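You operate a simulated robot arm through the tools that you are given. There is no shell and no other tool. Be economical: measure what you need, move in short steps, check, and stop when the job is done.

Carry out the task below with a simulated robot arm. There is one attempt and no reset: what you move stays moved.

Task
Put things in order on the bar centre. At the end: the clear sugar jar stands where the blue travel mug stood; the blue travel mug is on the blue key dish; the orange powder scoop stands where the clear sugar jar stood; the clear short tumbler stands where the orange powder scoop stood; whatever was shut is shut again. Leave all else as you found it, and nothing knocked over.
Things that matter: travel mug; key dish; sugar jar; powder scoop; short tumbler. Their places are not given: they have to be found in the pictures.

The check looks at the end state, three seconds after you hand in, the way a careful person would. Anything else that was tipped, shoved, dropped, spilled or broken makes it a failure.

Robot
A 6-joint arm with a two-finger parallel gripper, fixed in place. Base frame: the origin is at the foot of the arm, x ahead of it, y to its left, z up; the work surface is at about z = 0. Units: m, degrees, N and s.
With the tool pointing down near the work surface it reaches from about 0.14 to 0.58 m from the base axis. Its first joint turns from -66.0 to 66.0 degrees. Payload 2.1 kg.
The tool frame sits at the grasp point between the pads (the TCP): z along the fingers, y along the line on which they close. The tips reach 0.03 m beyond it. Largest opening 0.094 m; finger width 0.028, thickness 0.01; the body of the gripper, 0.05 by 0.096 m, starts 0.055 m behind the TCP.
Orientation is that of the tool frame in the base frame, as a unit quaternion [w, x, y, z]. With the fingers straight down and closing along the base's y, the tool's x points along the base's -x, its y along +y and its z along -z.

Tools
- The arm moves only by the tool arm_command. Its argument "deltas" is a list of rows, each an object (a shift or turn left out is 0, a gripper value left out holds the last) with "delta_pos": the shift along the tool's x, y, z in m, a list of three; "turn": the turn, a rotation vector about the tool's x, y, z in degrees, a list of three. In form: [{"delta_pos": [x, y, z], "turn": [wx, wy, wz]}, ...]. A call has 1 to 12 rows; each row is the pose to reach, as a shift and turn from the pose commanded when the call began, along the tool's axes at that moment. "gripper" is the opening, from 0 (shut) to 1 (fully open), set as the call begins (left out, the last holds). A row lasts 0.2 s, in which the tool goes at most 0.05 m and 8.6 degrees; a call with a longer step from one row to the next is refused whole, and so is a gripper value outside its range. Where a pose cannot be reached the arm comes as near as it can. A force on the tool above 40 N (or 10 N above the force at the start of the call, whichever is more), or a blocked arm, ends the call early, and 0.2 s more pass. The fingers move at their own pace (about 0.072 m/s each) and stop on an object; they squeeze with about 21 N. The grip force told is the motor's: it shows also when the fingers shut on nothing. Time passes only in rows, and 0.2 s behind the last, so rows that repeat a pose let the fingers close. The reply holds the time, the measured pose of the TCP, the force on the tool along the base axes, the opening and the grip force, in the units named above and with some noise.
- Cameras (640 x 400 px; columns grow to the right, rows downward): "scene" is fixed at [0.0284, -0.3561, 0.4814]; the picture's right is [0.94, -0.33, 0.00], its down [-0.20, -0.56, -0.80] and it looks along [0.26, 0.76, -0.60] (base axes); focal length 250 px, centre (320, 200). "wrist" rides on the gripper at [-0.037, 0, -0.058] in the tool frame; the picture's right is [0.00, -1.00, 0.00], its down [0.97, 0.00, -0.24] and it looks along [0.24, 0.00, 0.97] (tool axes); focal length 218 px, centre (320, 200).
- snapshot(camera): a new picture of that camera. No time passes.
- pixel_to_xyz(camera, pixels): for up to 12 pixels [column, row] of the newest picture of that camera ("zoom" is the newest enlarged one), the place [x, y, z] in the base frame of the surface seen there, good to about 0.002 m. No time passes.
- zoom(camera, box): a new picture of the part [left, top, right, bottom] of that camera's present view, enlarged. No time passes.
- job_done(): hands the job in; it is judged then, once.

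Work in short steps. Measure before you move; look again where a grasp or a placing could have gone wrong, and mend it. You have 80 turns and 38 pictures in all, those below and enlarged ones among them. Open the gripper and draw the arm clear of the work before you hand the job in, unless the task says otherwise; then end with one line.

The tools are called after "Call:" by a JSON object that holds its "op" and its "data". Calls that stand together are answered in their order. arm_command: Moves the arm, as the interface text tells. Its arguments: {"type":"object","properties":{"deltas":{"type":"array","items":{"type":"object","properties":{"delta_pos":{"type":"array","items":{"type":"number"}},"turn":{"type":"array","items":{"type":"number"}}}}},"gripper":{"type":"number"}},"required":["deltas"]} The other tools are called the same way: snapshot (camera) takes a picture; pixel_to_xyz (camera, pixels) gives the place of the surface under pixels of a picture; zoom (camera, box) takes an enlarged picture of a part of a camera's view; job_done () hands the job in.

At the start:

```text
time_s: 0.0
ee_pos: [0.3272, 0.0743, 0.3052]
orientation: [0.0, 0.0, 1.0, 0.0]
force: [-0.6, -0.1, -0.2]
gripper_width: 0.094
grip_force: 0.0
```

scene: 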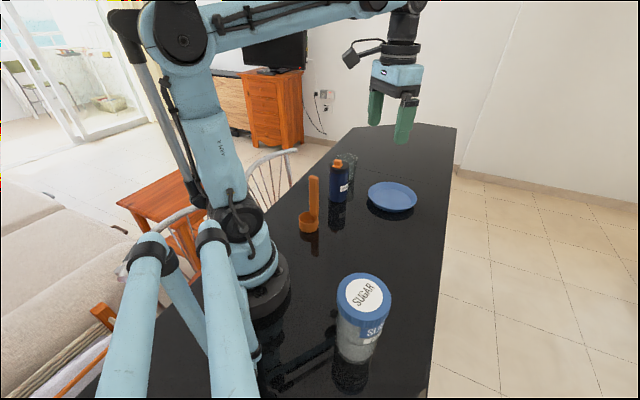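
wrist: 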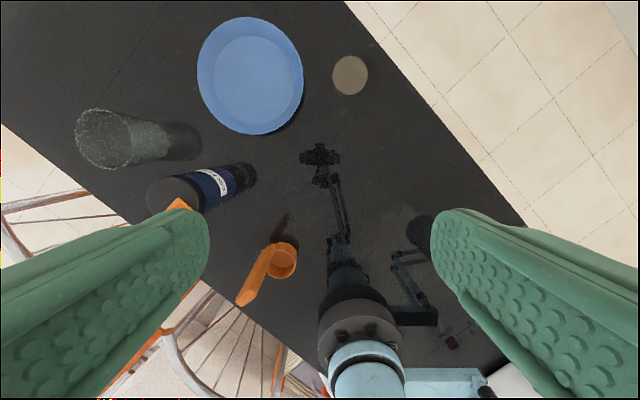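

The scene shows the scoop near (310,215), mug near (340,180), tumbler behind it near (348,165), dish at (392,197) and jar at (362,315). I zoom in to measure them.

Call:
{"op": "zoom", "data": {"camera": "scene", "box": [280, 130, 440, 250]}}

Call:
{"op": "zoom", "data": {"camera": "wrist", "box": [60, 0, 400, 320]}}

Call:
{"op": "pixel_to_xyz", "data": {"camera": "scene", "pixels": [[363, 294], [345, 280], [382, 290], [340, 325], [378, 335], [358, 360], [358, 318], [390, 197], [368, 195], [416, 197], [390, 184], [390, 212]]}}

Call:
{"op": "pixel_to_xyz", "data": {"camera": "wrist", "pixels": [[349, 75], [250, 75], [200, 75], [301, 75], [98, 138], [130, 140], [195, 140], [175, 195], [250, 172], [281, 261], [243, 300], [262, 275]]}}

```text
3.33 times, centred on (360, 190) of scene
```

zoom: 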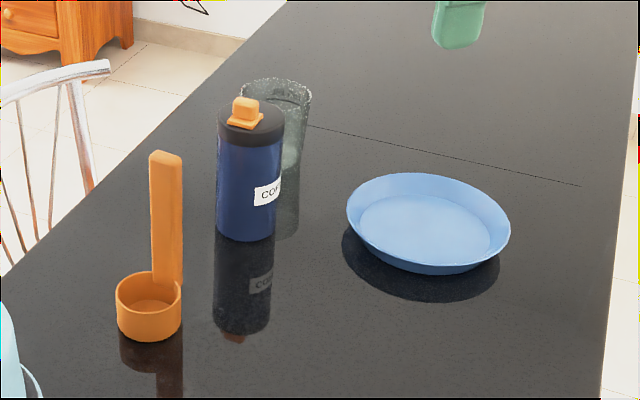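

```text
1.25 times, centred on (230, 160) of wrist
```

zoom: 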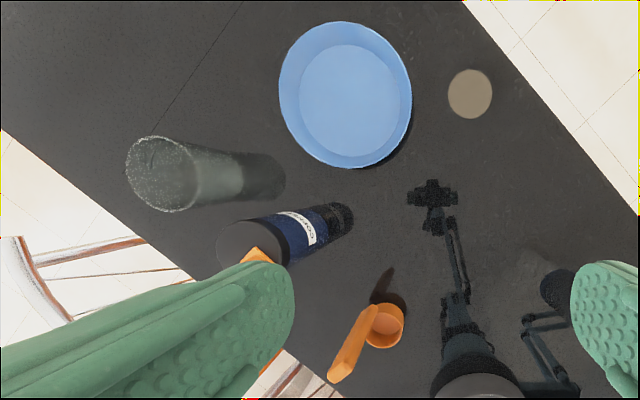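

```text
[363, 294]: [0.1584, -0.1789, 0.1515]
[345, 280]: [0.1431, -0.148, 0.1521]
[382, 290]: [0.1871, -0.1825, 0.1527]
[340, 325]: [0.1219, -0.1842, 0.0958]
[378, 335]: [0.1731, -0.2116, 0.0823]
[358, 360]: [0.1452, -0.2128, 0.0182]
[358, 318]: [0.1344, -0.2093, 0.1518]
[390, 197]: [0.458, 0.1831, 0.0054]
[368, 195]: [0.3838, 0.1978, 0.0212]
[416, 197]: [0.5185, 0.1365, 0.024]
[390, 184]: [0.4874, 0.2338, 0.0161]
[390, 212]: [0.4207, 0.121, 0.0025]
```

```text
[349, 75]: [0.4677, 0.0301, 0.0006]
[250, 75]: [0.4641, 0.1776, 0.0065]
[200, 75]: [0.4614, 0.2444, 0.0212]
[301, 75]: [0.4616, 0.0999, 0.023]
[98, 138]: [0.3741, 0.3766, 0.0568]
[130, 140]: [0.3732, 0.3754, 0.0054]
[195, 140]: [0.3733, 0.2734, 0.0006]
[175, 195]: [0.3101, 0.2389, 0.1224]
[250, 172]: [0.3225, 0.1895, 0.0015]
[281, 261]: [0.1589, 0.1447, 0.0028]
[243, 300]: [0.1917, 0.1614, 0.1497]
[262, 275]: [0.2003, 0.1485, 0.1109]
```

The jar lid centre is about (0.158,-0.178) at z 0.152 and the mug top is about z 0.122. The tumbler is poorly resolved because it is clear, so I move the wrist camera over the mug and tumbler for a straight-down view.

Call:
{"op": "arm_command", "data": {"deltas": [{"delta_pos": [-0.01, 0.045, -0.005]}, {"delta_pos": [-0.02, 0.09, -0.01]}, {"delta_pos": [-0.03, 0.135, -0.02]}, {"delta_pos": [-0.035, 0.175, -0.025]}, {"delta_pos": [-0.035, 0.195, -0.025]}, {"delta_pos": [-0.035, 0.195, -0.025]}], "gripper": 1}}

Call:
{"op": "snapshot", "data": {"camera": "wrist"}}

Call:
{"op": "zoom", "data": {"camera": "scene", "box": [300, 250, 428, 400]}}

```text
time_s: 1.4
ee_pos: [0.3619, 0.27, 0.331]
orientation: [0.0, 0.0, 1.0, 0.0]
force: [-0.6, 0.3, 0.6]
gripper_width: 0.0941
grip_force: 0.1
```

```text
33 pictures are left
```

wrist: 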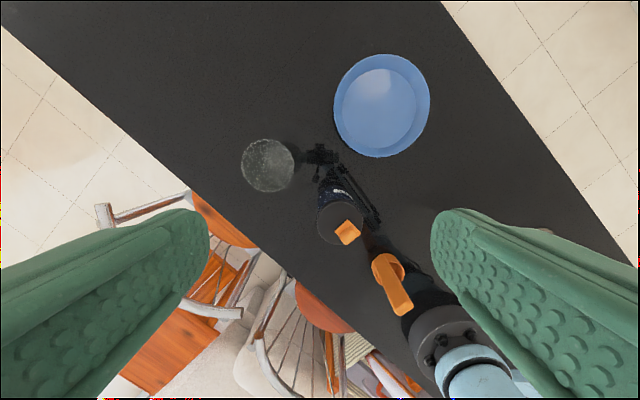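

```text
2.67 times, centred on (364, 325) of scene
```

zoom: 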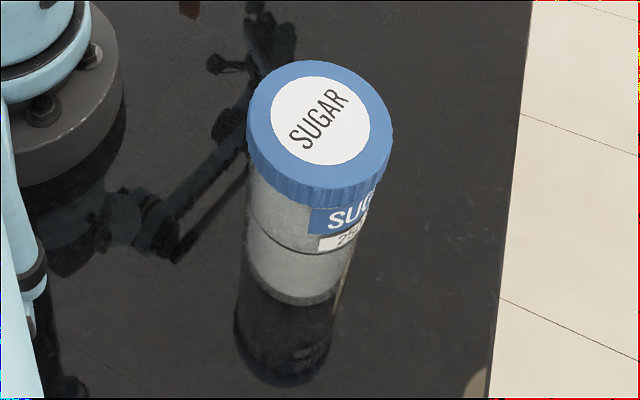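

From above the tumbler is at (268,165), mug lid at (340,222) and scoop at (388,270). I take depth points on each, and on the jar in the zoom.

Call:
{"op": "pixel_to_xyz", "data": {"camera": "wrist", "pixels": [[243, 165], [293, 165], [268, 140], [268, 190], [268, 165], [318, 222], [340, 243], [347, 232], [358, 215], [340, 203], [382, 105], [330, 215]]}}

Call:
{"op": "pixel_to_xyz", "data": {"camera": "wrist", "pixels": [[400, 305], [390, 308], [410, 302], [398, 295], [385, 268], [388, 256], [374, 265], [402, 268], [388, 285], [402, 312]]}}

Call:
{"op": "pixel_to_xyz", "data": {"camera": "zoom", "pixels": [[320, 120], [252, 115], [388, 130], [295, 64], [320, 180], [310, 200], [275, 240], [300, 285], [300, 302], [262, 180], [370, 195], [270, 200]]}}

```text
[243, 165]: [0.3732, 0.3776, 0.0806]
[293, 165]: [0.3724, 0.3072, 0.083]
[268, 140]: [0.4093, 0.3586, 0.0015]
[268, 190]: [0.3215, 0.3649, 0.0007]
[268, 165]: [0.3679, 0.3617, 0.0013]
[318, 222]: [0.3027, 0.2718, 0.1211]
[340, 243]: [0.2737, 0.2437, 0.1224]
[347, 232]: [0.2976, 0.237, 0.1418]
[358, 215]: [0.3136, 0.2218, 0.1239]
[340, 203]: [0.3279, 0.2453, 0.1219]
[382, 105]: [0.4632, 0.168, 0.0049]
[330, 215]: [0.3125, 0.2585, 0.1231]
```

```text
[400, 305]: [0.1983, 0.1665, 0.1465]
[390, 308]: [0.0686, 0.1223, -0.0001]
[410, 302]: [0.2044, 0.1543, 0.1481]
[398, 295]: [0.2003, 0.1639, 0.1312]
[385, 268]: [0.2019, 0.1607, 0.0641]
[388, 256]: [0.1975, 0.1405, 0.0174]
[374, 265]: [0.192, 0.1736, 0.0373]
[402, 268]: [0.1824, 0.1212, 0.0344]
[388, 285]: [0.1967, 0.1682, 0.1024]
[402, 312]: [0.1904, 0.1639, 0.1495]
```

```text
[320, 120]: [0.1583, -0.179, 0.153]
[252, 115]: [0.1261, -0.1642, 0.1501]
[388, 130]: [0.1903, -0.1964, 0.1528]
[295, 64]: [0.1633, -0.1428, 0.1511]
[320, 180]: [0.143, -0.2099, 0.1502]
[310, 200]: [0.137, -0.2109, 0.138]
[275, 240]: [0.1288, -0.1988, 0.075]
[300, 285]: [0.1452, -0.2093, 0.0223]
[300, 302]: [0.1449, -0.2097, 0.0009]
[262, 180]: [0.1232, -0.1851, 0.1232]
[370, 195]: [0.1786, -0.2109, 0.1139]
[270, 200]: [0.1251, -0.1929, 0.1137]
```

The mug centre is about (0.301,0.246), lid top z 0.122 and tab z 0.142. The tumbler is at (0.372,0.342) with rim z 0.082, and the dish centre is about (0.463,0.171). I go over the mug and down to z≈0.15 first.

Call:
{"op": "arm_command", "data": {"deltas": [{"delta_pos": [0.03, -0.012, 0.0]}, {"delta_pos": [0.061, -0.024, 0.02]}, {"delta_pos": [0.061, -0.024, 0.06]}, {"delta_pos": [0.061, -0.024, 0.1]}, {"delta_pos": [0.061, -0.024, 0.14]}, {"delta_pos": [0.061, -0.024, 0.14]}], "gripper": 1}}

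Call:
{"op": "snapshot", "data": {"camera": "wrist"}}

```text
time_s: 2.8
ee_pos: [0.2998, 0.2489, 0.1939]
orientation: [0.0, 0.0, 1.0, 0.0]
force: [0.3, 0.2, 1.3]
gripper_width: 0.0941
grip_force: 0.1
```

```text
31 pictures are left
```

wrist: 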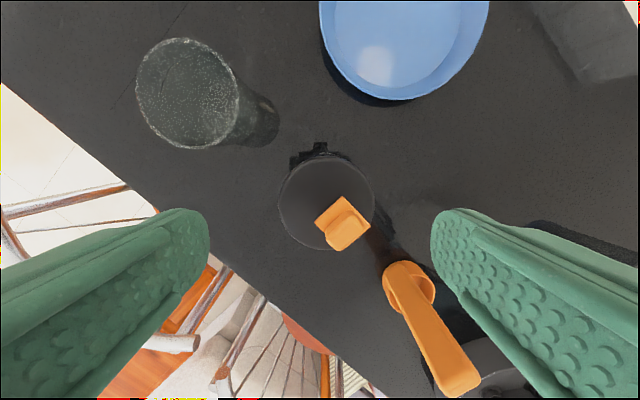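

The mug lid spans columns 278–374, nearly centred, and the fingers clear the tumbler and scoop. I measure the lid edges and the scoop handle top at (465,385).

Call:
{"op": "pixel_to_xyz", "data": {"camera": "wrist", "pixels": [[281, 203], [371, 203], [326, 160], [320, 245], [345, 240], [340, 210], [435, 375], [480, 375], [465, 390], [425, 290], [385, 290], [405, 265]]}}

Call:
{"op": "arm_command", "data": {"deltas": [{"delta_pos": [-0.001, -0.003, 0.04]}, {"delta_pos": [-0.001, -0.003, 0.075]}, {"delta_pos": [-0.001, -0.003, 0.098]}, {"delta_pos": [-0.001, -0.003, 0.098]}], "gripper": 1}}

```text
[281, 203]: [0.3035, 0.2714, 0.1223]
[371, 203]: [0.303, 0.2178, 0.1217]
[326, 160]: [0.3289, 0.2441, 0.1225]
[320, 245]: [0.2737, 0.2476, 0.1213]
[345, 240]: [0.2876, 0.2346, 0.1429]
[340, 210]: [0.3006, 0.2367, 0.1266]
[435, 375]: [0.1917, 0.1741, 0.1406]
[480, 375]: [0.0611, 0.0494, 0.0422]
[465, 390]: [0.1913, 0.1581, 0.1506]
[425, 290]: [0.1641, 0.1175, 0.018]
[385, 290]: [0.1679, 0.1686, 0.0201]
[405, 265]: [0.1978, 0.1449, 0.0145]
```

```text
time_s: 3.8
ee_pos: [0.3008, 0.2424, 0.0944]
orientation: [0.0, 0.0, 1.0, 0.0]
force: [-0.7, -0.7, 0.2]
gripper_width: 0.0941
grip_force: 0.0
```

The mug centre is (0.301,0.2446) and the TCP is at (0.301,0.242,0.094). I close the gripper.

Call:
{"op": "arm_command", "data": {"deltas": [{"delta_pos": [0, 0.002, 0]}, {"delta_pos": [0, 0.002, 0]}, {"delta_pos": [0, 0.002, 0]}, {"delta_pos": [0, 0.002, 0]}], "gripper": 0}}

```text
time_s: 4.8
ee_pos: [0.3003, 0.2447, 0.0941]
orientation: [0.0, 0.0, 1.0, 0.001]
force: [0.5, 0.3, -0.6]
gripper_width: 0.0595
grip_force: 20.8
```

The grip holds at width 0.0595, on the mug body. I lift it and carry it over the dish.

Call:
{"op": "arm_command", "data": {"deltas": [{"delta_pos": [0, 0, -0.03]}, {"delta_pos": [0, 0, -0.07]}, {"delta_pos": [0, 0, -0.1]}, {"delta_pos": [-0.035, -0.016, -0.1]}, {"delta_pos": [-0.07, -0.032, -0.1]}, {"delta_pos": [-0.105, -0.048, -0.1]}, {"delta_pos": [-0.14, -0.064, -0.1]}, {"delta_pos": [-0.162, -0.074, -0.1]}, {"delta_pos": [-0.162, -0.074, -0.1]}]}}

Call:
{"op": "snapshot", "data": {"camera": "wrist"}}

Call:
{"op": "zoom", "data": {"camera": "scene", "box": [280, 110, 440, 250]}}

```text
time_s: 6.8
ee_pos: [0.4635, 0.1689, 0.1957]
orientation: [0.0, 0.0, 1.0, 0.0]
force: [0.5, 0.2, -2.2]
gripper_width: 0.0597
grip_force: 20.9
```

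```text
30 pictures are left
```

wrist: 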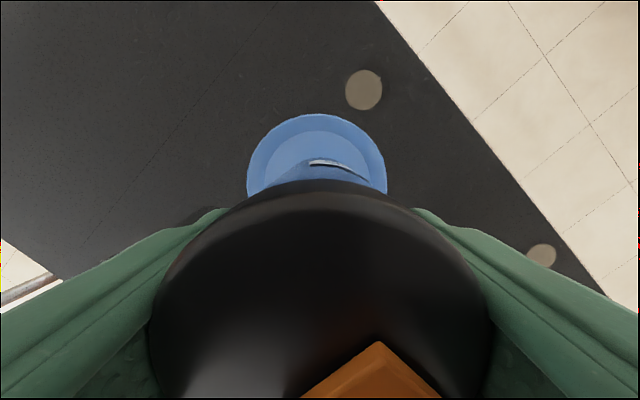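

```text
2.86 times, centred on (360, 180) of scene
```

zoom: 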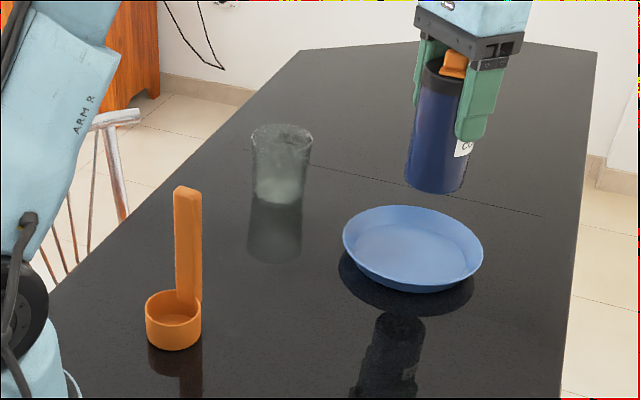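

The mug is held and hangs over the dish. I measure the dish rim in the zoom and the two coaster-like discs, then lower.

Call:
{"op": "pixel_to_xyz", "data": {"camera": "zoom", "pixels": [[345, 236], [482, 250], [405, 207], [440, 214], [413, 245], [380, 268], [375, 255], [455, 255], [445, 185], [437, 192]]}}

Call:
{"op": "pixel_to_xyz", "data": {"camera": "wrist", "pixels": [[249, 180], [384, 180], [316, 116], [316, 133], [364, 90], [541, 255]]}}

```text
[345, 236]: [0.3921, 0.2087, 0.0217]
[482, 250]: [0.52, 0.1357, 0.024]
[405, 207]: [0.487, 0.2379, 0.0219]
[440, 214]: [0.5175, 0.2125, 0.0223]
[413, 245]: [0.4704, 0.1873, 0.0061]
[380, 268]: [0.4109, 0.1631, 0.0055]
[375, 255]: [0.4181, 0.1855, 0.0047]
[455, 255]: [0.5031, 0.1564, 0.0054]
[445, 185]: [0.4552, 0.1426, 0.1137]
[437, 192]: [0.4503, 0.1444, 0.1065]
```

```text
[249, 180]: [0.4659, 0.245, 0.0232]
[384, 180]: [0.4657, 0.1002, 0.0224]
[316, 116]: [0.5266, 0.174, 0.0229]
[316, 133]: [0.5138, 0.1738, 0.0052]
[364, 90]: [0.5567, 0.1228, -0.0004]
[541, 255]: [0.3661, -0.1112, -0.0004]
```

A circle fit puts the dish centre at (0.456,0.1726) with radius 0.073 and floor z 0.005; the discs move with the camera, so they are reflections. I shift -7 mm in x and +3 mm in y, then lower to just above the floor.

Call:
{"op": "arm_command", "data": {"deltas": [{"delta_pos": [0.007, 0.003, 0.02]}, {"delta_pos": [0.007, 0.003, 0.055]}, {"delta_pos": [0.007, 0.003, 0.08]}, {"delta_pos": [0.007, 0.003, 0.088]}, {"delta_pos": [0.007, 0.003, 0.088]}]}}

```text
time_s: 8.0
ee_pos: [0.4565, 0.1723, 0.1048]
orientation: [0.0, -0.001, 1.0, 0.0]
force: [-0.3, -0.1, -1.5]
gripper_width: 0.0596
grip_force: 20.0
```

The TCP is at z 0.105 and contact is expected near 0.100. I lower in 1–2 mm rows and watch the force.

Call:
{"op": "arm_command", "data": {"deltas": [{"delta_pos": [0, 0, 0.002]}, {"delta_pos": [0, 0, 0.0035]}, {"delta_pos": [0, 0, 0.005]}, {"delta_pos": [0, 0, 0.005]}]}}

```text
time_s: 9.0
ee_pos: [0.456, 0.1735, 0.1006]
orientation: [-0.001, 0.0, 1.0, 0.0]
force: [0.7, -0.5, -1.6]
gripper_width: 0.0596
grip_force: 20.6
```

Call:
{"op": "arm_command", "data": {"deltas": [{"delta_pos": [0, 0, 0.001]}, {"delta_pos": [0, 0, 0.002]}, {"delta_pos": [0, 0, 0.002]}]}}

```text
time_s: 9.8
ee_pos: [0.4575, 0.1725, 0.0991]
orientation: [-0.001, -0.001, 1.0, -0.001]
force: [-3.6, -2.4, 17.6]
gripper_width: 0.0596
grip_force: 20.6
```

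The force rose to 17.6 N, so the mug rests on the dish. I back off 1 mm, open, then rise.

Call:
{"op": "arm_command", "data": {"deltas": [{"delta_pos": [0, 0, -0.001]}, {"delta_pos": [0, 0, -0.001]}]}}

Call:
{"op": "arm_command", "data": {"deltas": [{"delta_pos": [0, 0, 0]}, {"delta_pos": [0, 0, 0]}, {"delta_pos": [0, 0, 0]}, {"delta_pos": [0, 0, 0]}], "gripper": 1}}

Call:
{"op": "arm_command", "data": {"deltas": [{"delta_pos": [0, 0, -0.03]}, {"delta_pos": [0, 0, -0.07]}, {"delta_pos": [0, 0, -0.11]}, {"delta_pos": [0, 0, -0.15]}, {"delta_pos": [0, 0, -0.18]}, {"delta_pos": [0, 0, -0.18]}]}}

Call:
{"op": "zoom", "data": {"camera": "scene", "box": [280, 110, 440, 250]}}

```text
time_s: 10.4
ee_pos: [0.4582, 0.1745, 0.0988]
orientation: [0.001, 0.0, 1.0, 0.0]
force: [-1.4, -1.8, 5.0]
gripper_width: 0.0596
grip_force: 21.4
```

```text
time_s: 11.4
ee_pos: [0.4578, 0.1739, 0.1]
orientation: [0.0, 0.0, 1.0, 0.0]
force: [-1.0, 0.0, 0.1]
gripper_width: 0.0941
grip_force: 0.0
```

```text
time_s: 12.8
ee_pos: [0.4551, 0.1747, 0.2789]
orientation: [0.001, 0.0, 1.0, 0.0]
force: [-0.1, 0.5, -0.2]
gripper_width: 0.0938
grip_force: 0.1
```

```text
2.86 times, centred on (360, 180) of scene
```

zoom: 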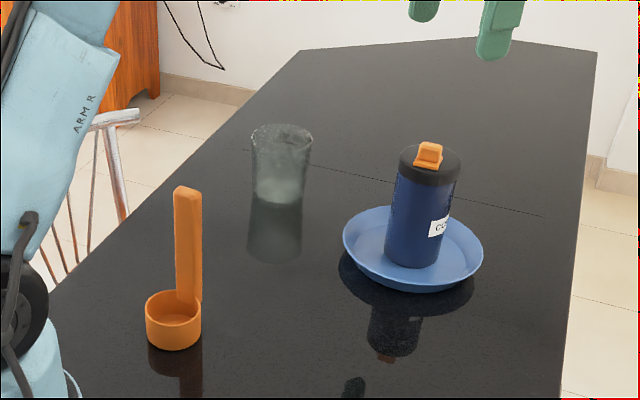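

The mug stands on the dish. Next I travel at z≈0.28 to above the jar at (0.157,-0.179).

Call:
{"op": "arm_command", "data": {"deltas": [{"delta_pos": [0.0298, -0.0354, 0]}, {"delta_pos": [0.0596, -0.0708, 0]}, {"delta_pos": [0.0894, -0.1062, 0]}, {"delta_pos": [0.1192, -0.1416, 0]}, {"delta_pos": [0.149, -0.177, 0]}, {"delta_pos": [0.1788, -0.2124, 0]}, {"delta_pos": [0.2086, -0.2478, 0]}, {"delta_pos": [0.2384, -0.2832, 0]}, {"delta_pos": [0.2682, -0.3186, 0]}, {"delta_pos": [0.298, -0.354, 0]}, {"delta_pos": [0.298, -0.354, 0]}, {"delta_pos": [0.298, -0.354, 0]}]}}

Call:
{"op": "snapshot", "data": {"camera": "wrist"}}

```text
time_s: 15.4
ee_pos: [0.1584, -0.1819, 0.2803]
orientation: [0.001, 0.0, 1.0, 0.0]
force: [-0.2, 0.3, 0.5]
gripper_width: 0.0939
grip_force: 0.2
```

```text
27 pictures are left
```

wrist: 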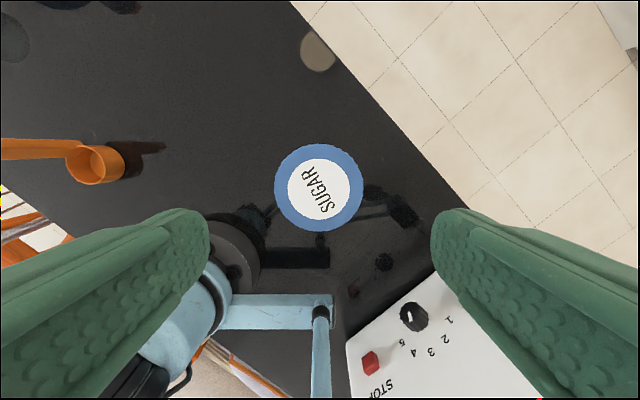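

The jar lid is at (319,188), and a control box is at (440,340) to the rear. I measure the lid edges, the box corner and the scoop cup.

Call:
{"op": "pixel_to_xyz", "data": {"camera": "wrist", "pixels": [[277, 188], [361, 188], [319, 147], [319, 229], [425, 268], [350, 350], [68, 165], [122, 165], [95, 147], [95, 184], [90, 165]]}}

```text
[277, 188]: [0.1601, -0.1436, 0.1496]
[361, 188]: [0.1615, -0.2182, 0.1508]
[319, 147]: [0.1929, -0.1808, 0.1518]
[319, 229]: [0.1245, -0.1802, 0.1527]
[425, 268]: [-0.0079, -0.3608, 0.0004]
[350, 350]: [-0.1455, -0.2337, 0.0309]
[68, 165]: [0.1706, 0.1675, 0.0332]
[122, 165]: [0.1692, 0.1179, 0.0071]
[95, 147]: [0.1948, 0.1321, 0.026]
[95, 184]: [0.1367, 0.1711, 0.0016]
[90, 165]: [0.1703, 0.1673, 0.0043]
```

The jar centre is (0.159,-0.181) with lid radius 0.037, already under the TCP, and the box is well clear. I descend to z≈0.107.

Call:
{"op": "arm_command", "data": {"deltas": [{"delta_pos": [0, 0.001, 0.045]}, {"delta_pos": [0, 0.001, 0.09]}, {"delta_pos": [0, 0.001, 0.13]}, {"delta_pos": [0, 0.001, 0.16]}, {"delta_pos": [0, 0.001, 0.172]}, {"delta_pos": [0, 0.001, 0.172]}], "gripper": 1}}

Call:
{"op": "arm_command", "data": {"deltas": [{"delta_pos": [0, 0, 0]}, {"delta_pos": [0, 0, 0]}, {"delta_pos": [0, 0, 0]}, {"delta_pos": [0, 0, 0]}], "gripper": 0}}

Call:
{"op": "arm_command", "data": {"deltas": [{"delta_pos": [0, 0, -0.003]}, {"delta_pos": [0, 0, -0.006]}, {"delta_pos": [0, 0, -0.006]}]}}

Call:
{"op": "zoom", "data": {"camera": "scene", "box": [280, 220, 440, 400]}}

```text
time_s: 16.8
ee_pos: [0.1599, -0.1785, 0.1068]
orientation: [0.0, 0.0, 1.0, 0.0]
force: [0.2, 0.0, -0.5]
gripper_width: 0.0941
grip_force: 0.2
```

```text
time_s: 17.8
ee_pos: [0.1592, -0.1792, 0.1082]
orientation: [0.0, 0.0, 1.0, 0.0]
force: [0.1, -2.2, 0.3]
gripper_width: 0.078
grip_force: 20.8
```

```text
time_s: 18.6
ee_pos: [0.1592, -0.179, 0.1144]
orientation: [0.0, 0.0, 1.0, 0.0]
force: [0.7, 0.8, -3.6]
gripper_width: 0.078
grip_force: 21.2
```

```text
2.22 times, centred on (360, 310) of scene
```

zoom: 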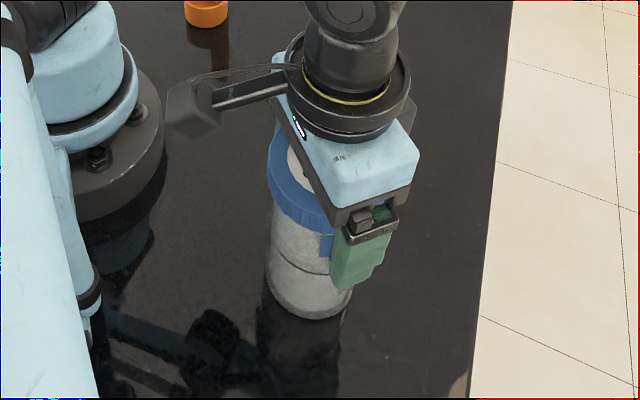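

The tool carries about 3.6 N and the lid looks still seated. I lift further and check that the jar comes up whole.

Call:
{"op": "arm_command", "data": {"deltas": [{"delta_pos": [0, 0, -0.02]}, {"delta_pos": [0, 0, -0.05]}, {"delta_pos": [0, 0, -0.085]}, {"delta_pos": [0, 0, -0.11]}, {"delta_pos": [0, 0, -0.11]}]}}

Call:
{"op": "snapshot", "data": {"camera": "scene"}}

```text
time_s: 19.8
ee_pos: [0.1592, -0.1791, 0.2216]
orientation: [0.001, 0.0, 1.0, 0.0]
force: [-0.9, 0.0, -4.3]
gripper_width: 0.0778
grip_force: 21.3
```

```text
25 pictures are left
```

scene: 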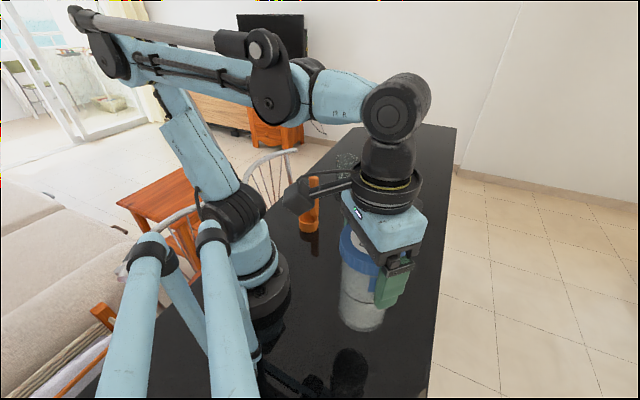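

The jar came up whole. I carry it through (0.315, 0.1) between scoop and mug to the mug's old place (0.301,0.2446).

Call:
{"op": "arm_command", "data": {"deltas": [{"delta_pos": [-0.03, 0.035, -0.01]}, {"delta_pos": [-0.061, 0.071, -0.02]}, {"delta_pos": [-0.091, 0.109, -0.025]}, {"delta_pos": [-0.121, 0.147, -0.025]}, {"delta_pos": [-0.146, 0.187, -0.025]}, {"delta_pos": [-0.156, 0.229, -0.025]}, {"delta_pos": [-0.156, 0.274, -0.025]}, {"delta_pos": [-0.156, 0.319, -0.025]}, {"delta_pos": [-0.151, 0.364, -0.025]}, {"delta_pos": [-0.144, 0.404, -0.025]}, {"delta_pos": [-0.142, 0.4236, -0.025]}, {"delta_pos": [-0.142, 0.4236, -0.025]}]}}

Call:
{"op": "snapshot", "data": {"camera": "scene"}}

```text
time_s: 22.4
ee_pos: [0.3016, 0.2455, 0.2462]
orientation: [-0.001, -0.001, 1.0, 0.0]
force: [-0.1, -0.3, -3.0]
gripper_width: 0.0782
grip_force: 21.1
```

```text
24 pictures are left
```

scene: 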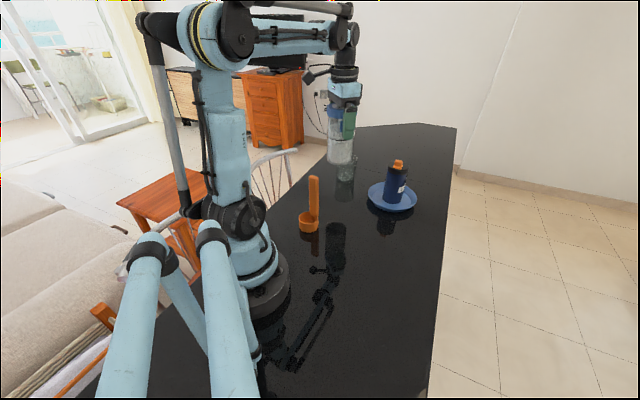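

All clear at (0.3016,0.2455). Table contact is expected at TCP z≈0.1075, so I lower to about 0.111.

Call:
{"op": "arm_command", "data": {"deltas": [{"delta_pos": [0, 0, 0.04]}, {"delta_pos": [0, 0, 0.08]}, {"delta_pos": [0, 0, 0.115]}, {"delta_pos": [0, 0, 0.13]}, {"delta_pos": [0, 0, 0.134]}, {"delta_pos": [0, 0, 0.134]}]}}

Call:
{"op": "arm_command", "data": {"deltas": [{"delta_pos": [0, 0, 0.001]}, {"delta_pos": [0, 0, 0.002]}, {"delta_pos": [0, 0, 0.003]}, {"delta_pos": [0, 0, 0.003]}]}}

```text
time_s: 23.8
ee_pos: [0.3008, 0.2415, 0.1138]
orientation: [0.0, -0.001, 1.0, -0.001]
force: [0.8, -0.3, -3.4]
gripper_width: 0.0778
grip_force: 21.0
```

```text
time_s: 24.8
ee_pos: [0.3012, 0.2422, 0.1114]
orientation: [0.0, 0.0, 1.0, 0.001]
force: [0.5, 0.7, -3.7]
gripper_width: 0.0778
grip_force: 21.9
```

Not touching yet at 0.111 (force still -3.7), so I continue down slowly.

Call:
{"op": "arm_command", "data": {"deltas": [{"delta_pos": [0, 0.001, 0.001]}, {"delta_pos": [0, 0.002, 0.002]}, {"delta_pos": [0, 0.002, 0.003]}, {"delta_pos": [0, 0.002, 0.003]}]}}

```text
time_s: 25.8
ee_pos: [0.3003, 0.2463, 0.108]
orientation: [-0.001, 0.0, 1.0, 0.0]
force: [0.3, -0.3, -3.4]
gripper_width: 0.0777
grip_force: 21.0
```

Call:
{"op": "arm_command", "data": {"deltas": [{"delta_pos": [0, 0, 0.001]}, {"delta_pos": [0, 0, 0.002]}, {"delta_pos": [0, 0, 0.002]}]}}

```text
time_s: 26.6
ee_pos: [0.3013, 0.2453, 0.1076]
orientation: [0.0, 0.0, 1.0, 0.0]
force: [-0.9, -5.3, 26.1]
gripper_width: 0.078
grip_force: 21.2
```

Contact at 26 N, so the jar is on the table. I back off 1 mm, open and rise, then look.

Call:
{"op": "arm_command", "data": {"deltas": [{"delta_pos": [0, 0, -0.0012]}, {"delta_pos": [0, 0, -0.0012]}]}}

Call:
{"op": "arm_command", "data": {"deltas": [{"delta_pos": [0, 0, 0]}, {"delta_pos": [0, 0, 0]}, {"delta_pos": [0, 0, 0]}], "gripper": 1}}

Call:
{"op": "arm_command", "data": {"deltas": [{"delta_pos": [0, 0, -0.03]}, {"delta_pos": [0, 0, -0.07]}, {"delta_pos": [0, 0, -0.11]}, {"delta_pos": [0, 0, -0.15]}, {"delta_pos": [0, 0, -0.19]}, {"delta_pos": [0, 0, -0.2]}, {"delta_pos": [0, 0, -0.2]}]}}

Call:
{"op": "snapshot", "data": {"camera": "wrist"}}

Call:
{"op": "zoom", "data": {"camera": "scene", "box": [280, 110, 440, 250]}}

```text
time_s: 27.2
ee_pos: [0.3013, 0.2459, 0.1071]
orientation: [0.001, 0.0, 1.0, 0.0]
force: [0.5, -2.1, 2.4]
gripper_width: 0.078
grip_force: 21.4
```

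```text
time_s: 28.0
ee_pos: [0.301, 0.2463, 0.108]
orientation: [0.0, 0.0, 1.0, -0.001]
force: [0.8, -0.2, 0.4]
gripper_width: 0.0941
grip_force: 0.1
```

```text
time_s: 29.6
ee_pos: [0.3001, 0.2453, 0.3078]
orientation: [0.0, 0.0, 1.0, 0.0]
force: [0.4, -0.8, -0.4]
gripper_width: 0.0943
grip_force: 0.0
```

```text
23 pictures are left
```

wrist: 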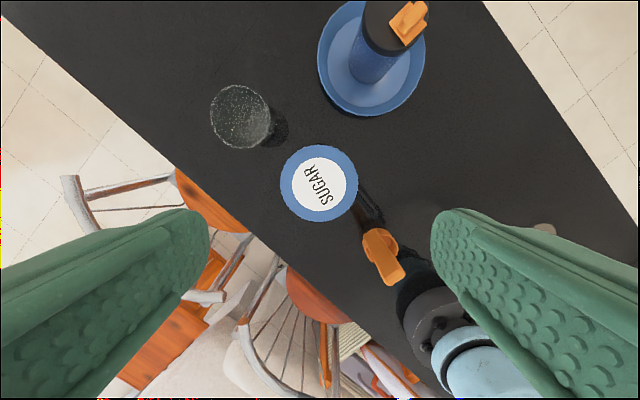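

```text
2.86 times, centred on (360, 180) of scene
```

zoom: 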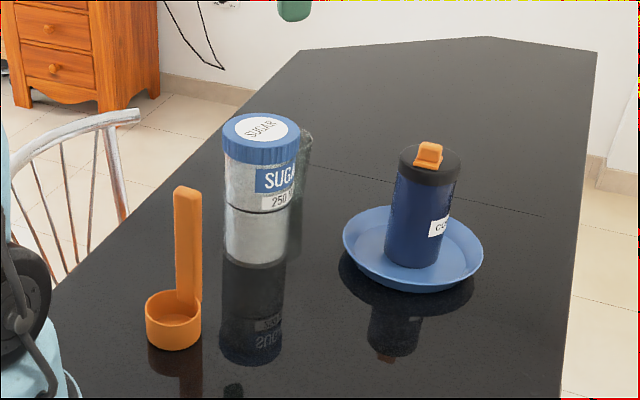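

The jar stands in the mug's old place, shut. I move above the scoop to measure its handle and cup.

Call:
{"op": "arm_command", "data": {"deltas": [{"delta_pos": [0.03, -0.03, 0]}, {"delta_pos": [0.055, -0.06, 0]}, {"delta_pos": [0.08, -0.085, 0]}, {"delta_pos": [0.09, -0.09, 0]}, {"delta_pos": [0.09, -0.09, 0]}]}}

Call:
{"op": "zoom", "data": {"camera": "wrist", "box": [240, 150, 400, 270]}}

```text
time_s: 30.8
ee_pos: [0.2114, 0.1551, 0.3087]
orientation: [0.0, 0.001, 1.0, 0.0]
force: [0.2, -0.3, 0.0]
gripper_width: 0.0938
grip_force: 0.2
```

```text
3.33 times, centred on (320, 210) of wrist
```

zoom: 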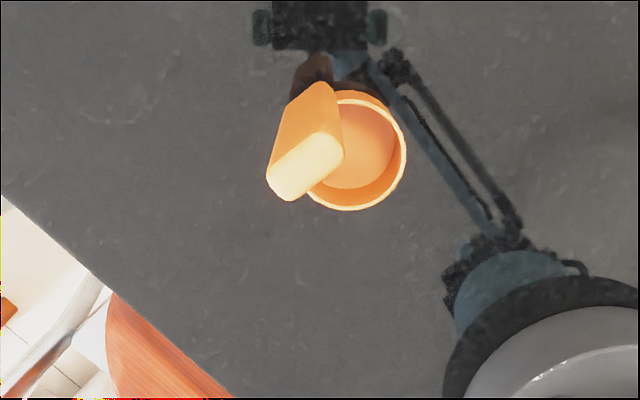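

Now clear: handle top centre at zoom (305,166), and the cup centre at about (350,150). I measure these.

Call:
{"op": "pixel_to_xyz", "data": {"camera": "zoom", "pixels": [[305, 166], [275, 178], [335, 150], [318, 138], [290, 193], [298, 135], [404, 150], [360, 207], [358, 93], [365, 140], [395, 190], [318, 88]]}}

```text
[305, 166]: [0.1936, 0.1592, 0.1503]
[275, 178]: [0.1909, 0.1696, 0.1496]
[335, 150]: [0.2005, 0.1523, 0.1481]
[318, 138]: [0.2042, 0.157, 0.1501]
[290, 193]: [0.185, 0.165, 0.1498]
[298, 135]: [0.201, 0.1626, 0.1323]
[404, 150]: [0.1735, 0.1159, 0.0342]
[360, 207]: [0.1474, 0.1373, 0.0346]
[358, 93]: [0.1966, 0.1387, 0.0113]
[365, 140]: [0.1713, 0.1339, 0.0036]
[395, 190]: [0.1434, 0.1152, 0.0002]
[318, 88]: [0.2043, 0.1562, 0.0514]
```

The handle top centre is (0.196,0.161,0.15), its flat face normal is about 29° from x, and the cup centre is about (0.172,0.143). I turn the tool +61° about its z so the fingers close on the handle's thickness, centre over it, and half-open.

Call:
{"op": "arm_command", "data": {"deltas": [{"delta_pos": [0.002, 0.001, 0], "turn": [0, 0, 7.6]}, {"delta_pos": [0.004, 0.002, 0], "turn": [0, 0, 15.2]}, {"delta_pos": [0.006, 0.003, 0.01], "turn": [0, 0, 22.8]}, {"delta_pos": [0.008, 0.004, 0.02], "turn": [0, 0, 30.4]}, {"delta_pos": [0.01, 0.005, 0.03], "turn": [0, 0, 38]}, {"delta_pos": [0.012, 0.006, 0.04], "turn": [0, 0, 45.6]}, {"delta_pos": [0.014, 0.006, 0.055], "turn": [0, 0, 53.2]}, {"delta_pos": [0.0154, 0.006, 0.07], "turn": [0, 0, 61]}, {"delta_pos": [0.0154, 0.006, 0.07], "turn": [0, 0, 61]}], "gripper": 0.55}}

Call:
{"op": "snapshot", "data": {"camera": "wrist"}}

```text
time_s: 32.8
ee_pos: [0.1954, 0.1619, 0.2375]
orientation: [0.0, 0.508, 0.861, 0.001]
force: [0.3, 0.3, -0.1]
gripper_width: 0.0516
grip_force: 0.1
```

```text
20 pictures are left
```

wrist: 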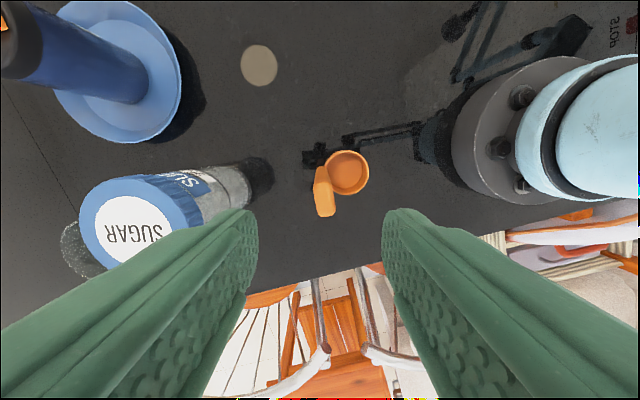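

The handle top is near (325,205) between the fingers. I zoom to verify alignment.

Call:
{"op": "zoom", "data": {"camera": "wrist", "box": [280, 140, 376, 230]}}

```text
4.44 times, centred on (328, 185) of wrist
```

zoom: 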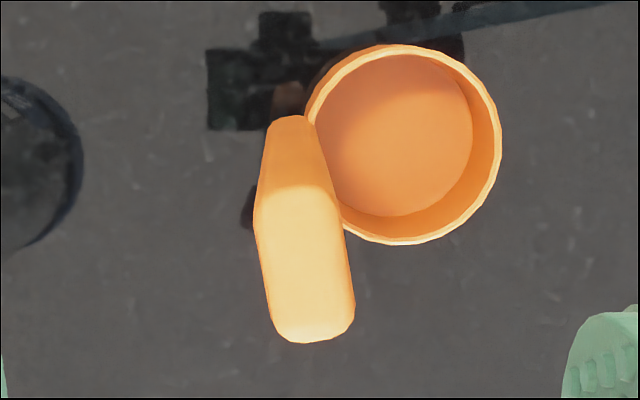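

The handle's top face runs slightly askew (about -7.5° about tool z). I measure its ends and centre.

Call:
{"op": "pixel_to_xyz", "data": {"camera": "zoom", "pixels": [[304, 262], [297, 200], [312, 330], [265, 262], [345, 262], [498, 150], [400, 243], [390, 48], [308, 110], [400, 140]]}}

```text
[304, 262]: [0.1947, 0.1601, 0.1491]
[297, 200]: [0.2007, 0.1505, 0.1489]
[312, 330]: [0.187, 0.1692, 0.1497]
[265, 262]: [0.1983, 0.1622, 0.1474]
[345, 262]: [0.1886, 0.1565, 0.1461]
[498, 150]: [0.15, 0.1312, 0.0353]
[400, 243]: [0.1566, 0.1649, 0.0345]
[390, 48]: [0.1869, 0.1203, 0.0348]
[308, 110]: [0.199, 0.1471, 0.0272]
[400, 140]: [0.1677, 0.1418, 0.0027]
```

The handle centre is (0.194,0.160), its normal is at about 37°, and the cup centre is (0.1737,0.1443) with radius 0.027. I turn back 7.5°, shift slightly and descend to z≈0.112.

Call:
{"op": "arm_command", "data": {"deltas": [{"delta_pos": [-0.001, -0.002, 0.0], "turn": [0, 0, -7.5]}, {"delta_pos": [-0.001, -0.002, 0.04], "turn": [0, 0, -7.5]}, {"delta_pos": [-0.001, -0.002, 0.08], "turn": [0, 0, -7.5]}, {"delta_pos": [-0.001, -0.002, 0.11], "turn": [0, 0, -7.5]}, {"delta_pos": [-0.001, -0.002, 0.125], "turn": [0, 0, -7.5]}, {"delta_pos": [-0.001, -0.002, 0.125], "turn": [0, 0, -7.5]}]}}

Call:
{"op": "snapshot", "data": {"camera": "wrist"}}

```text
time_s: 34.2
ee_pos: [0.1946, 0.1602, 0.1135]
orientation: [0.0, 0.45, 0.893, -0.001]
force: [-0.1, -0.3, -0.3]
gripper_width: 0.0517
grip_force: 0.2
```

```text
18 pictures are left
```

wrist: 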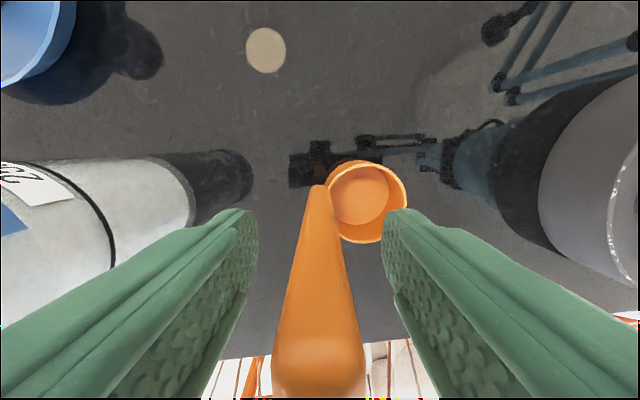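

The handle is centred between the fingers and nothing else is close to them. I close, then lift slightly.

Call:
{"op": "arm_command", "data": {"deltas": [{"delta_pos": [0, 0, 0]}, {"delta_pos": [0, 0, 0]}, {"delta_pos": [0, 0, 0]}, {"delta_pos": [0, 0, 0]}], "gripper": 0}}

Call:
{"op": "arm_command", "data": {"deltas": [{"delta_pos": [0, 0, -0.01]}, {"delta_pos": [0, 0, -0.04]}, {"delta_pos": [0, 0, -0.08]}, {"delta_pos": [0, 0, -0.1]}, {"delta_pos": [0, 0, -0.1]}]}}

Call:
{"op": "snapshot", "data": {"camera": "scene"}}

```text
time_s: 35.2
ee_pos: [0.1943, 0.1598, 0.1115]
orientation: [0.0, 0.45, 0.893, -0.001]
force: [0.3, 0.9, 0.3]
gripper_width: 0.0177
grip_force: 20.7
```

```text
time_s: 36.4
ee_pos: [0.1955, 0.1585, 0.2118]
orientation: [0.001, 0.451, 0.893, 0.0]
force: [-0.6, 1.8, -1.7]
gripper_width: 0.0177
grip_force: 20.9
```

```text
17 pictures are left
```

scene: 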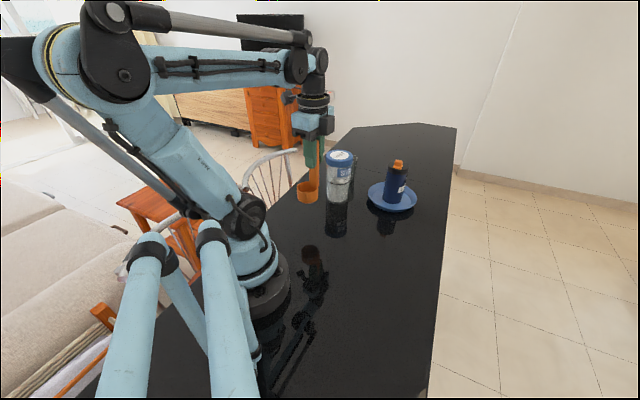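

The scoop is lifted cleanly. I carry it round the arm's base to the jar's old place, so the cup ends centred on (0.159,-0.181) with the TCP at about (0.178,-0.166).

Call:
{"op": "arm_command", "data": {"deltas": [{"delta_pos": [-0.0433, -0.0071, 0]}, {"delta_pos": [-0.0903, -0.0108, 0]}, {"delta_pos": [-0.1354, -0.0256, 0]}, {"delta_pos": [-0.1734, -0.0499, 0]}, {"delta_pos": [-0.2048, -0.0831, 0]}, {"delta_pos": [-0.225, -0.123, 0]}, {"delta_pos": [-0.2384, -0.164, 0]}, {"delta_pos": [-0.2512, -0.2071, 0]}, {"delta_pos": [-0.2512, -0.2071, 0]}, {"delta_pos": [-0.2512, -0.2071, 0.02]}, {"delta_pos": [-0.2512, -0.2071, 0.02]}]}}

Call:
{"op": "snapshot", "data": {"camera": "scene"}}

Call:
{"op": "snapshot", "data": {"camera": "wrist"}}

```text
time_s: 38.8
ee_pos: [0.1781, -0.1649, 0.1916]
orientation: [0.0, 0.45, 0.893, 0.0]
force: [-0.2, -0.2, -1.4]
gripper_width: 0.0178
grip_force: 20.5
```

```text
16 pictures are left
```

scene: 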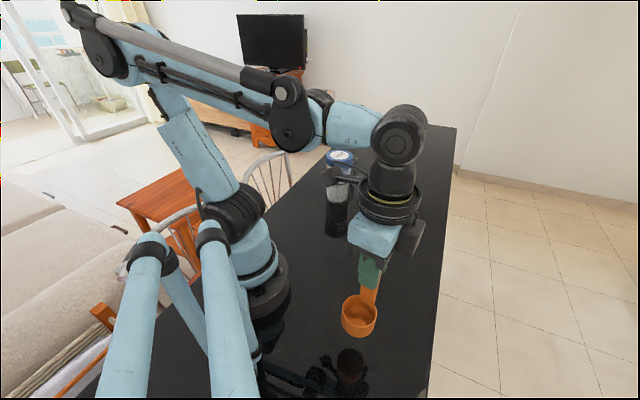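

```text
15 pictures are left
```

wrist: 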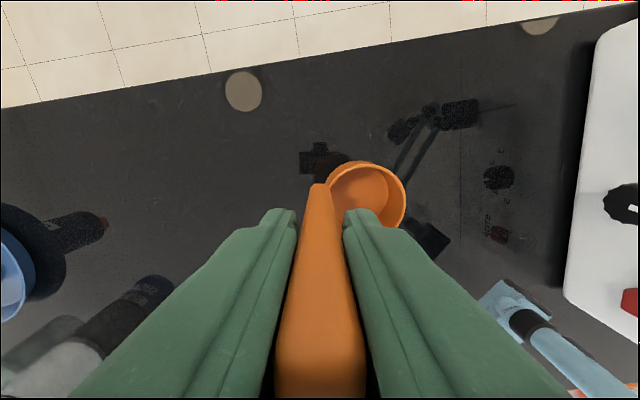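

The scoop hangs upright over the spot. I measure the cup rim in the scene picture to confirm its centre, then descend to near contact (grasp height 0.1125).

Call:
{"op": "pixel_to_xyz", "data": {"camera": "scene", "pixels": [[342, 309], [377, 310], [358, 322], [358, 310]]}}

Call:
{"op": "arm_command", "data": {"deltas": [{"delta_pos": [0, 0, 0.03]}, {"delta_pos": [0, 0, 0.06]}, {"delta_pos": [0, 0, 0.072]}, {"delta_pos": [0, 0, 0.074]}, {"delta_pos": [0, 0, 0.074]}]}}

Call:
{"op": "arm_command", "data": {"deltas": [{"delta_pos": [0, 0, 0.0015]}, {"delta_pos": [0, 0, 0.003]}, {"delta_pos": [0, 0, 0.003]}, {"delta_pos": [0, 0, 0.003]}]}}

```text
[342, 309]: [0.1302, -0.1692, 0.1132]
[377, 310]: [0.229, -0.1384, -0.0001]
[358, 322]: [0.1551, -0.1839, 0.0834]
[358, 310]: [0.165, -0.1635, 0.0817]
```

```text
time_s: 40.0
ee_pos: [0.1781, -0.1641, 0.118]
orientation: [0.0, 0.45, 0.893, 0.0]
force: [-0.5, 0.2, 0.3]
gripper_width: 0.018
grip_force: 20.4
```

```text
time_s: 41.0
ee_pos: [0.1785, -0.1646, 0.1163]
orientation: [0.001, 0.45, 0.893, 0.001]
force: [0.1, -0.7, -0.4]
gripper_width: 0.0181
grip_force: 21.2
```

Still free at 0.116, so I lower further in small rows.

Call:
{"op": "arm_command", "data": {"deltas": [{"delta_pos": [0, 0, 0.001]}, {"delta_pos": [0, 0, 0.002]}, {"delta_pos": [0, 0, 0.003]}, {"delta_pos": [0, 0, 0.003]}]}}

```text
time_s: 42.0
ee_pos: [0.1769, -0.1659, 0.1129]
orientation: [0.0, 0.45, 0.893, 0.0]
force: [0.6, 0.7, 9.5]
gripper_width: 0.0179
grip_force: 20.9
```

Contact at 9.5 N. I ease up 0.5 mm, open to half, rise, and look.

Call:
{"op": "arm_command", "data": {"deltas": [{"delta_pos": [0, 0, -0.0005]}, {"delta_pos": [0, 0, -0.0005]}]}}

Call:
{"op": "arm_command", "data": {"deltas": [{"delta_pos": [0, 0, 0]}, {"delta_pos": [0, 0, 0]}, {"delta_pos": [0, 0, 0]}], "gripper": 0.55}}

Call:
{"op": "arm_command", "data": {"deltas": [{"delta_pos": [0, 0, -0.02]}, {"delta_pos": [0, 0, -0.06]}, {"delta_pos": [0, 0, -0.1]}, {"delta_pos": [0, 0, -0.14]}, {"delta_pos": [0, 0, -0.18]}, {"delta_pos": [0, 0, -0.19]}, {"delta_pos": [0, 0, -0.19]}]}}

Call:
{"op": "snapshot", "data": {"camera": "wrist"}}

Call:
{"op": "snapshot", "data": {"camera": "scene"}}

```text
time_s: 42.6
ee_pos: [0.1777, -0.1646, 0.1128]
orientation: [0.0, 0.45, 0.893, -0.001]
force: [-0.1, 0.3, -0.8]
gripper_width: 0.018
grip_force: 20.5
```

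```text
time_s: 43.4
ee_pos: [0.1791, -0.164, 0.1129]
orientation: [0.0, 0.45, 0.893, 0.0]
force: [0.9, 0.0, -0.5]
gripper_width: 0.0516
grip_force: 0.1
```

```text
time_s: 45.0
ee_pos: [0.1778, -0.1637, 0.3019]
orientation: [0.0, 0.45, 0.893, 0.0]
force: [-0.1, 0.5, 0.6]
gripper_width: 0.0516
grip_force: 0.1
```

```text
14 pictures are left
```

wrist: 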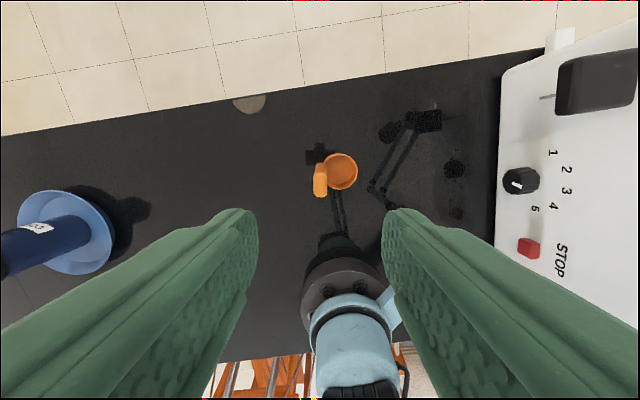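

```text
13 pictures are left
```

scene: 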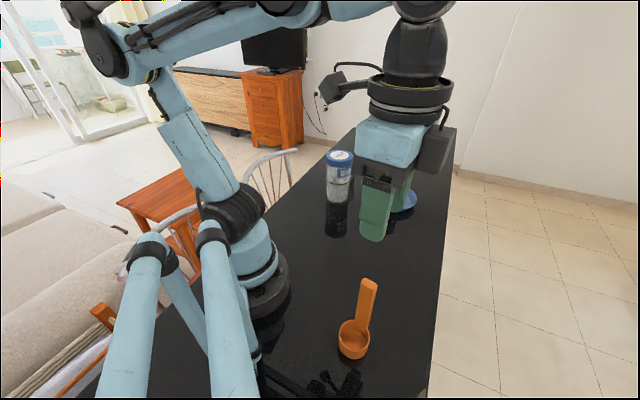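

The scoop stands upright. I check its cup centre from the wrist picture around (341,172).

Call:
{"op": "pixel_to_xyz", "data": {"camera": "wrist", "pixels": [[341, 172], [356, 172], [341, 188], [341, 154], [319, 182], [326, 188], [328, 160]]}}

```text
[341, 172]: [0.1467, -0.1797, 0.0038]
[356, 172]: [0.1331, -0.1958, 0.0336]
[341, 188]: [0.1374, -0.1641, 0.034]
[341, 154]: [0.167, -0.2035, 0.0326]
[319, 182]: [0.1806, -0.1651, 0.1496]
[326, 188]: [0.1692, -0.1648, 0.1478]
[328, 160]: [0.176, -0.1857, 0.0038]
```

The cup centre is about (0.153,-0.183), so that is good. Next is the tumbler: I travel at z≈0.30 to above (0.372,0.342) while turning about -102°, so the fingers will close perpendicular to the jar direction.

Call:
{"op": "arm_command", "data": {"deltas": [{"delta_pos": [0.0243, 0.0381, 0], "turn": [0, 0, -8.5]}, {"delta_pos": [0.0486, 0.0762, 0], "turn": [0, 0, -17]}, {"delta_pos": [0.0729, 0.1142, 0], "turn": [0, 0, -25.5]}, {"delta_pos": [0.0971, 0.1523, 0], "turn": [0, 0, -34]}, {"delta_pos": [0.1214, 0.1904, 0], "turn": [0, 0, -42.5]}, {"delta_pos": [0.1457, 0.2285, 0], "turn": [0, 0, -51]}, {"delta_pos": [0.17, 0.2666, 0], "turn": [0, 0, -59.5]}, {"delta_pos": [0.1943, 0.3047, 0], "turn": [0, 0, -68]}, {"delta_pos": [0.2186, 0.3428, 0], "turn": [0, 0, -76.5]}, {"delta_pos": [0.2428, 0.3808, 0], "turn": [0, 0, -85]}, {"delta_pos": [0.2671, 0.4189, 0], "turn": [0, 0, -93.5]}, {"delta_pos": [0.2914, 0.457, 0], "turn": [0, 0, -102]}], "gripper": 1}}

Call:
{"op": "arm_command", "data": {"deltas": [{"turn": [0, 0, -5]}, {"turn": [0, 0, -5]}]}}

Call:
{"op": "snapshot", "data": {"camera": "wrist"}}

```text
time_s: 47.6
ee_pos: [0.3719, 0.3416, 0.3032]
orientation: [0.0, -0.412, 0.911, 0.001]
force: [-0.1, -0.6, -0.8]
gripper_width: 0.094
grip_force: 0.0
```

```text
time_s: 48.2
ee_pos: [0.3713, 0.3422, 0.3031]
orientation: [0.0, -0.451, 0.893, 0.0]
force: [1.4, 1.2, -0.5]
gripper_width: 0.094
grip_force: 0.0
```

```text
12 pictures are left
```

wrist: 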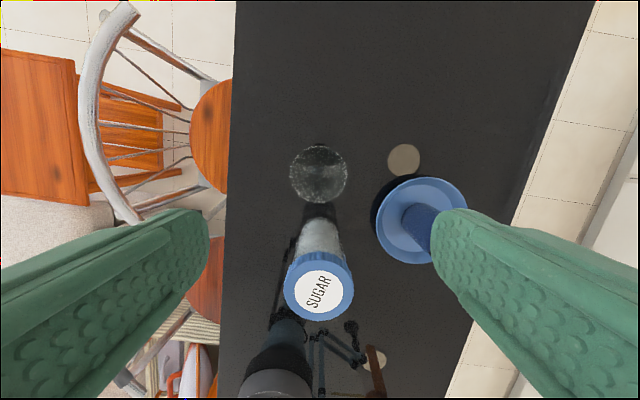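

The tumbler is at (318,174), the jar at (318,285), the mug to the right. I measure the rim and chair height.

Call:
{"op": "pixel_to_xyz", "data": {"camera": "wrist", "pixels": [[291, 174], [346, 174], [318, 146], [318, 200], [318, 174], [330, 200], [305, 150], [130, 215], [200, 80], [318, 255]]}}

Call:
{"op": "zoom", "data": {"camera": "wrist", "box": [270, 130, 366, 220]}}

```text
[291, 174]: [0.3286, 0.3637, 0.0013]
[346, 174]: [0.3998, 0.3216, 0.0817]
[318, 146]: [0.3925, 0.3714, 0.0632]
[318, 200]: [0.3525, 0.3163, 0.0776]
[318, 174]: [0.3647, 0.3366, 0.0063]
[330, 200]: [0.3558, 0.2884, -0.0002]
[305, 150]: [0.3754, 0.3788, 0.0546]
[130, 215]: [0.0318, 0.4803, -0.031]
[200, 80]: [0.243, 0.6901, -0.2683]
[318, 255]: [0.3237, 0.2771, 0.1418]
```

```text
4.44 times, centred on (318, 175) of wrist
```

zoom: 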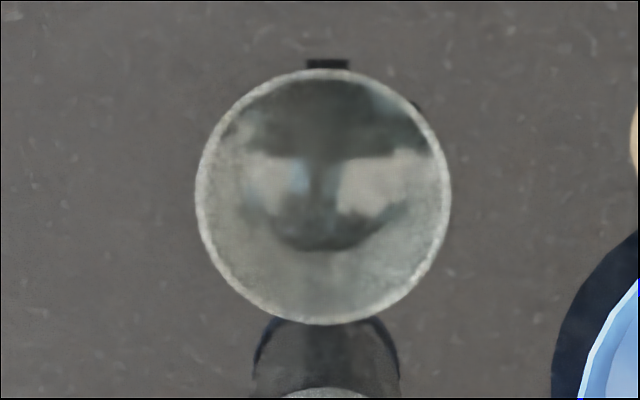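

The tumbler rim is centred under the TCP, diameter about 0.073. The wrist bracket on the tool's +x side would hang low over the jar, so I turn back +40° to point it past the jar, and descend to z≈0.15.

Call:
{"op": "arm_command", "data": {"deltas": [{"delta_pos": [-0.001, 0.001, 0], "turn": [0, 0, 8]}, {"delta_pos": [-0.0016, 0.0015, 0.0], "turn": [0, 0, 16]}, {"delta_pos": [-0.0016, 0.0015, 0.02], "turn": [0, 0, 24]}, {"delta_pos": [-0.0016, 0.0015, 0.05], "turn": [0, 0, 32]}, {"delta_pos": [-0.0016, 0.0015, 0.09], "turn": [0, 0, 40]}, {"delta_pos": [-0.0016, 0.0015, 0.13], "turn": [0, 0, 40]}, {"delta_pos": [-0.0016, 0.0015, 0.15], "turn": [0, 0, 40]}, {"delta_pos": [-0.0016, 0.0015, 0.15], "turn": [0, 0, 40]}]}}

Call:
{"op": "snapshot", "data": {"camera": "wrist"}}

Call:
{"op": "zoom", "data": {"camera": "scene", "box": [270, 60, 430, 220]}}

```text
time_s: 50.0
ee_pos: [0.3705, 0.3438, 0.1531]
orientation: [0.0, -0.118, 0.993, 0.0]
force: [-0.4, 0.3, -0.6]
gripper_width: 0.0941
grip_force: 0.0
```

```text
10 pictures are left
```

wrist: 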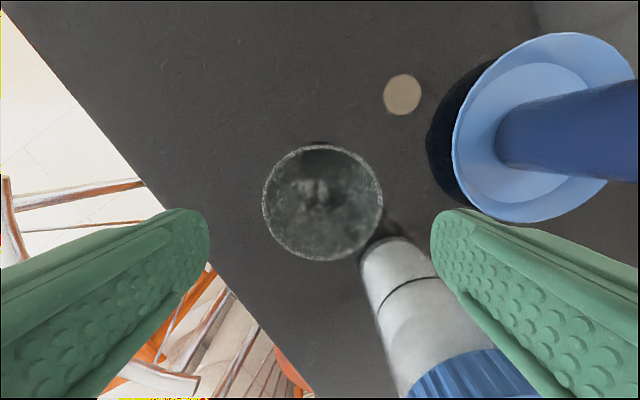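

```text
2.50 times, centred on (350, 140) of scene
```

zoom: 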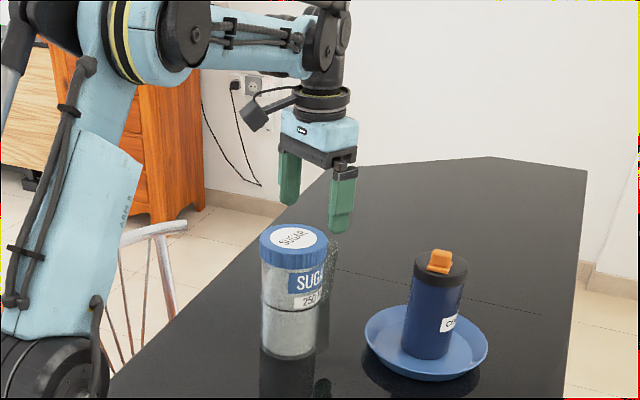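

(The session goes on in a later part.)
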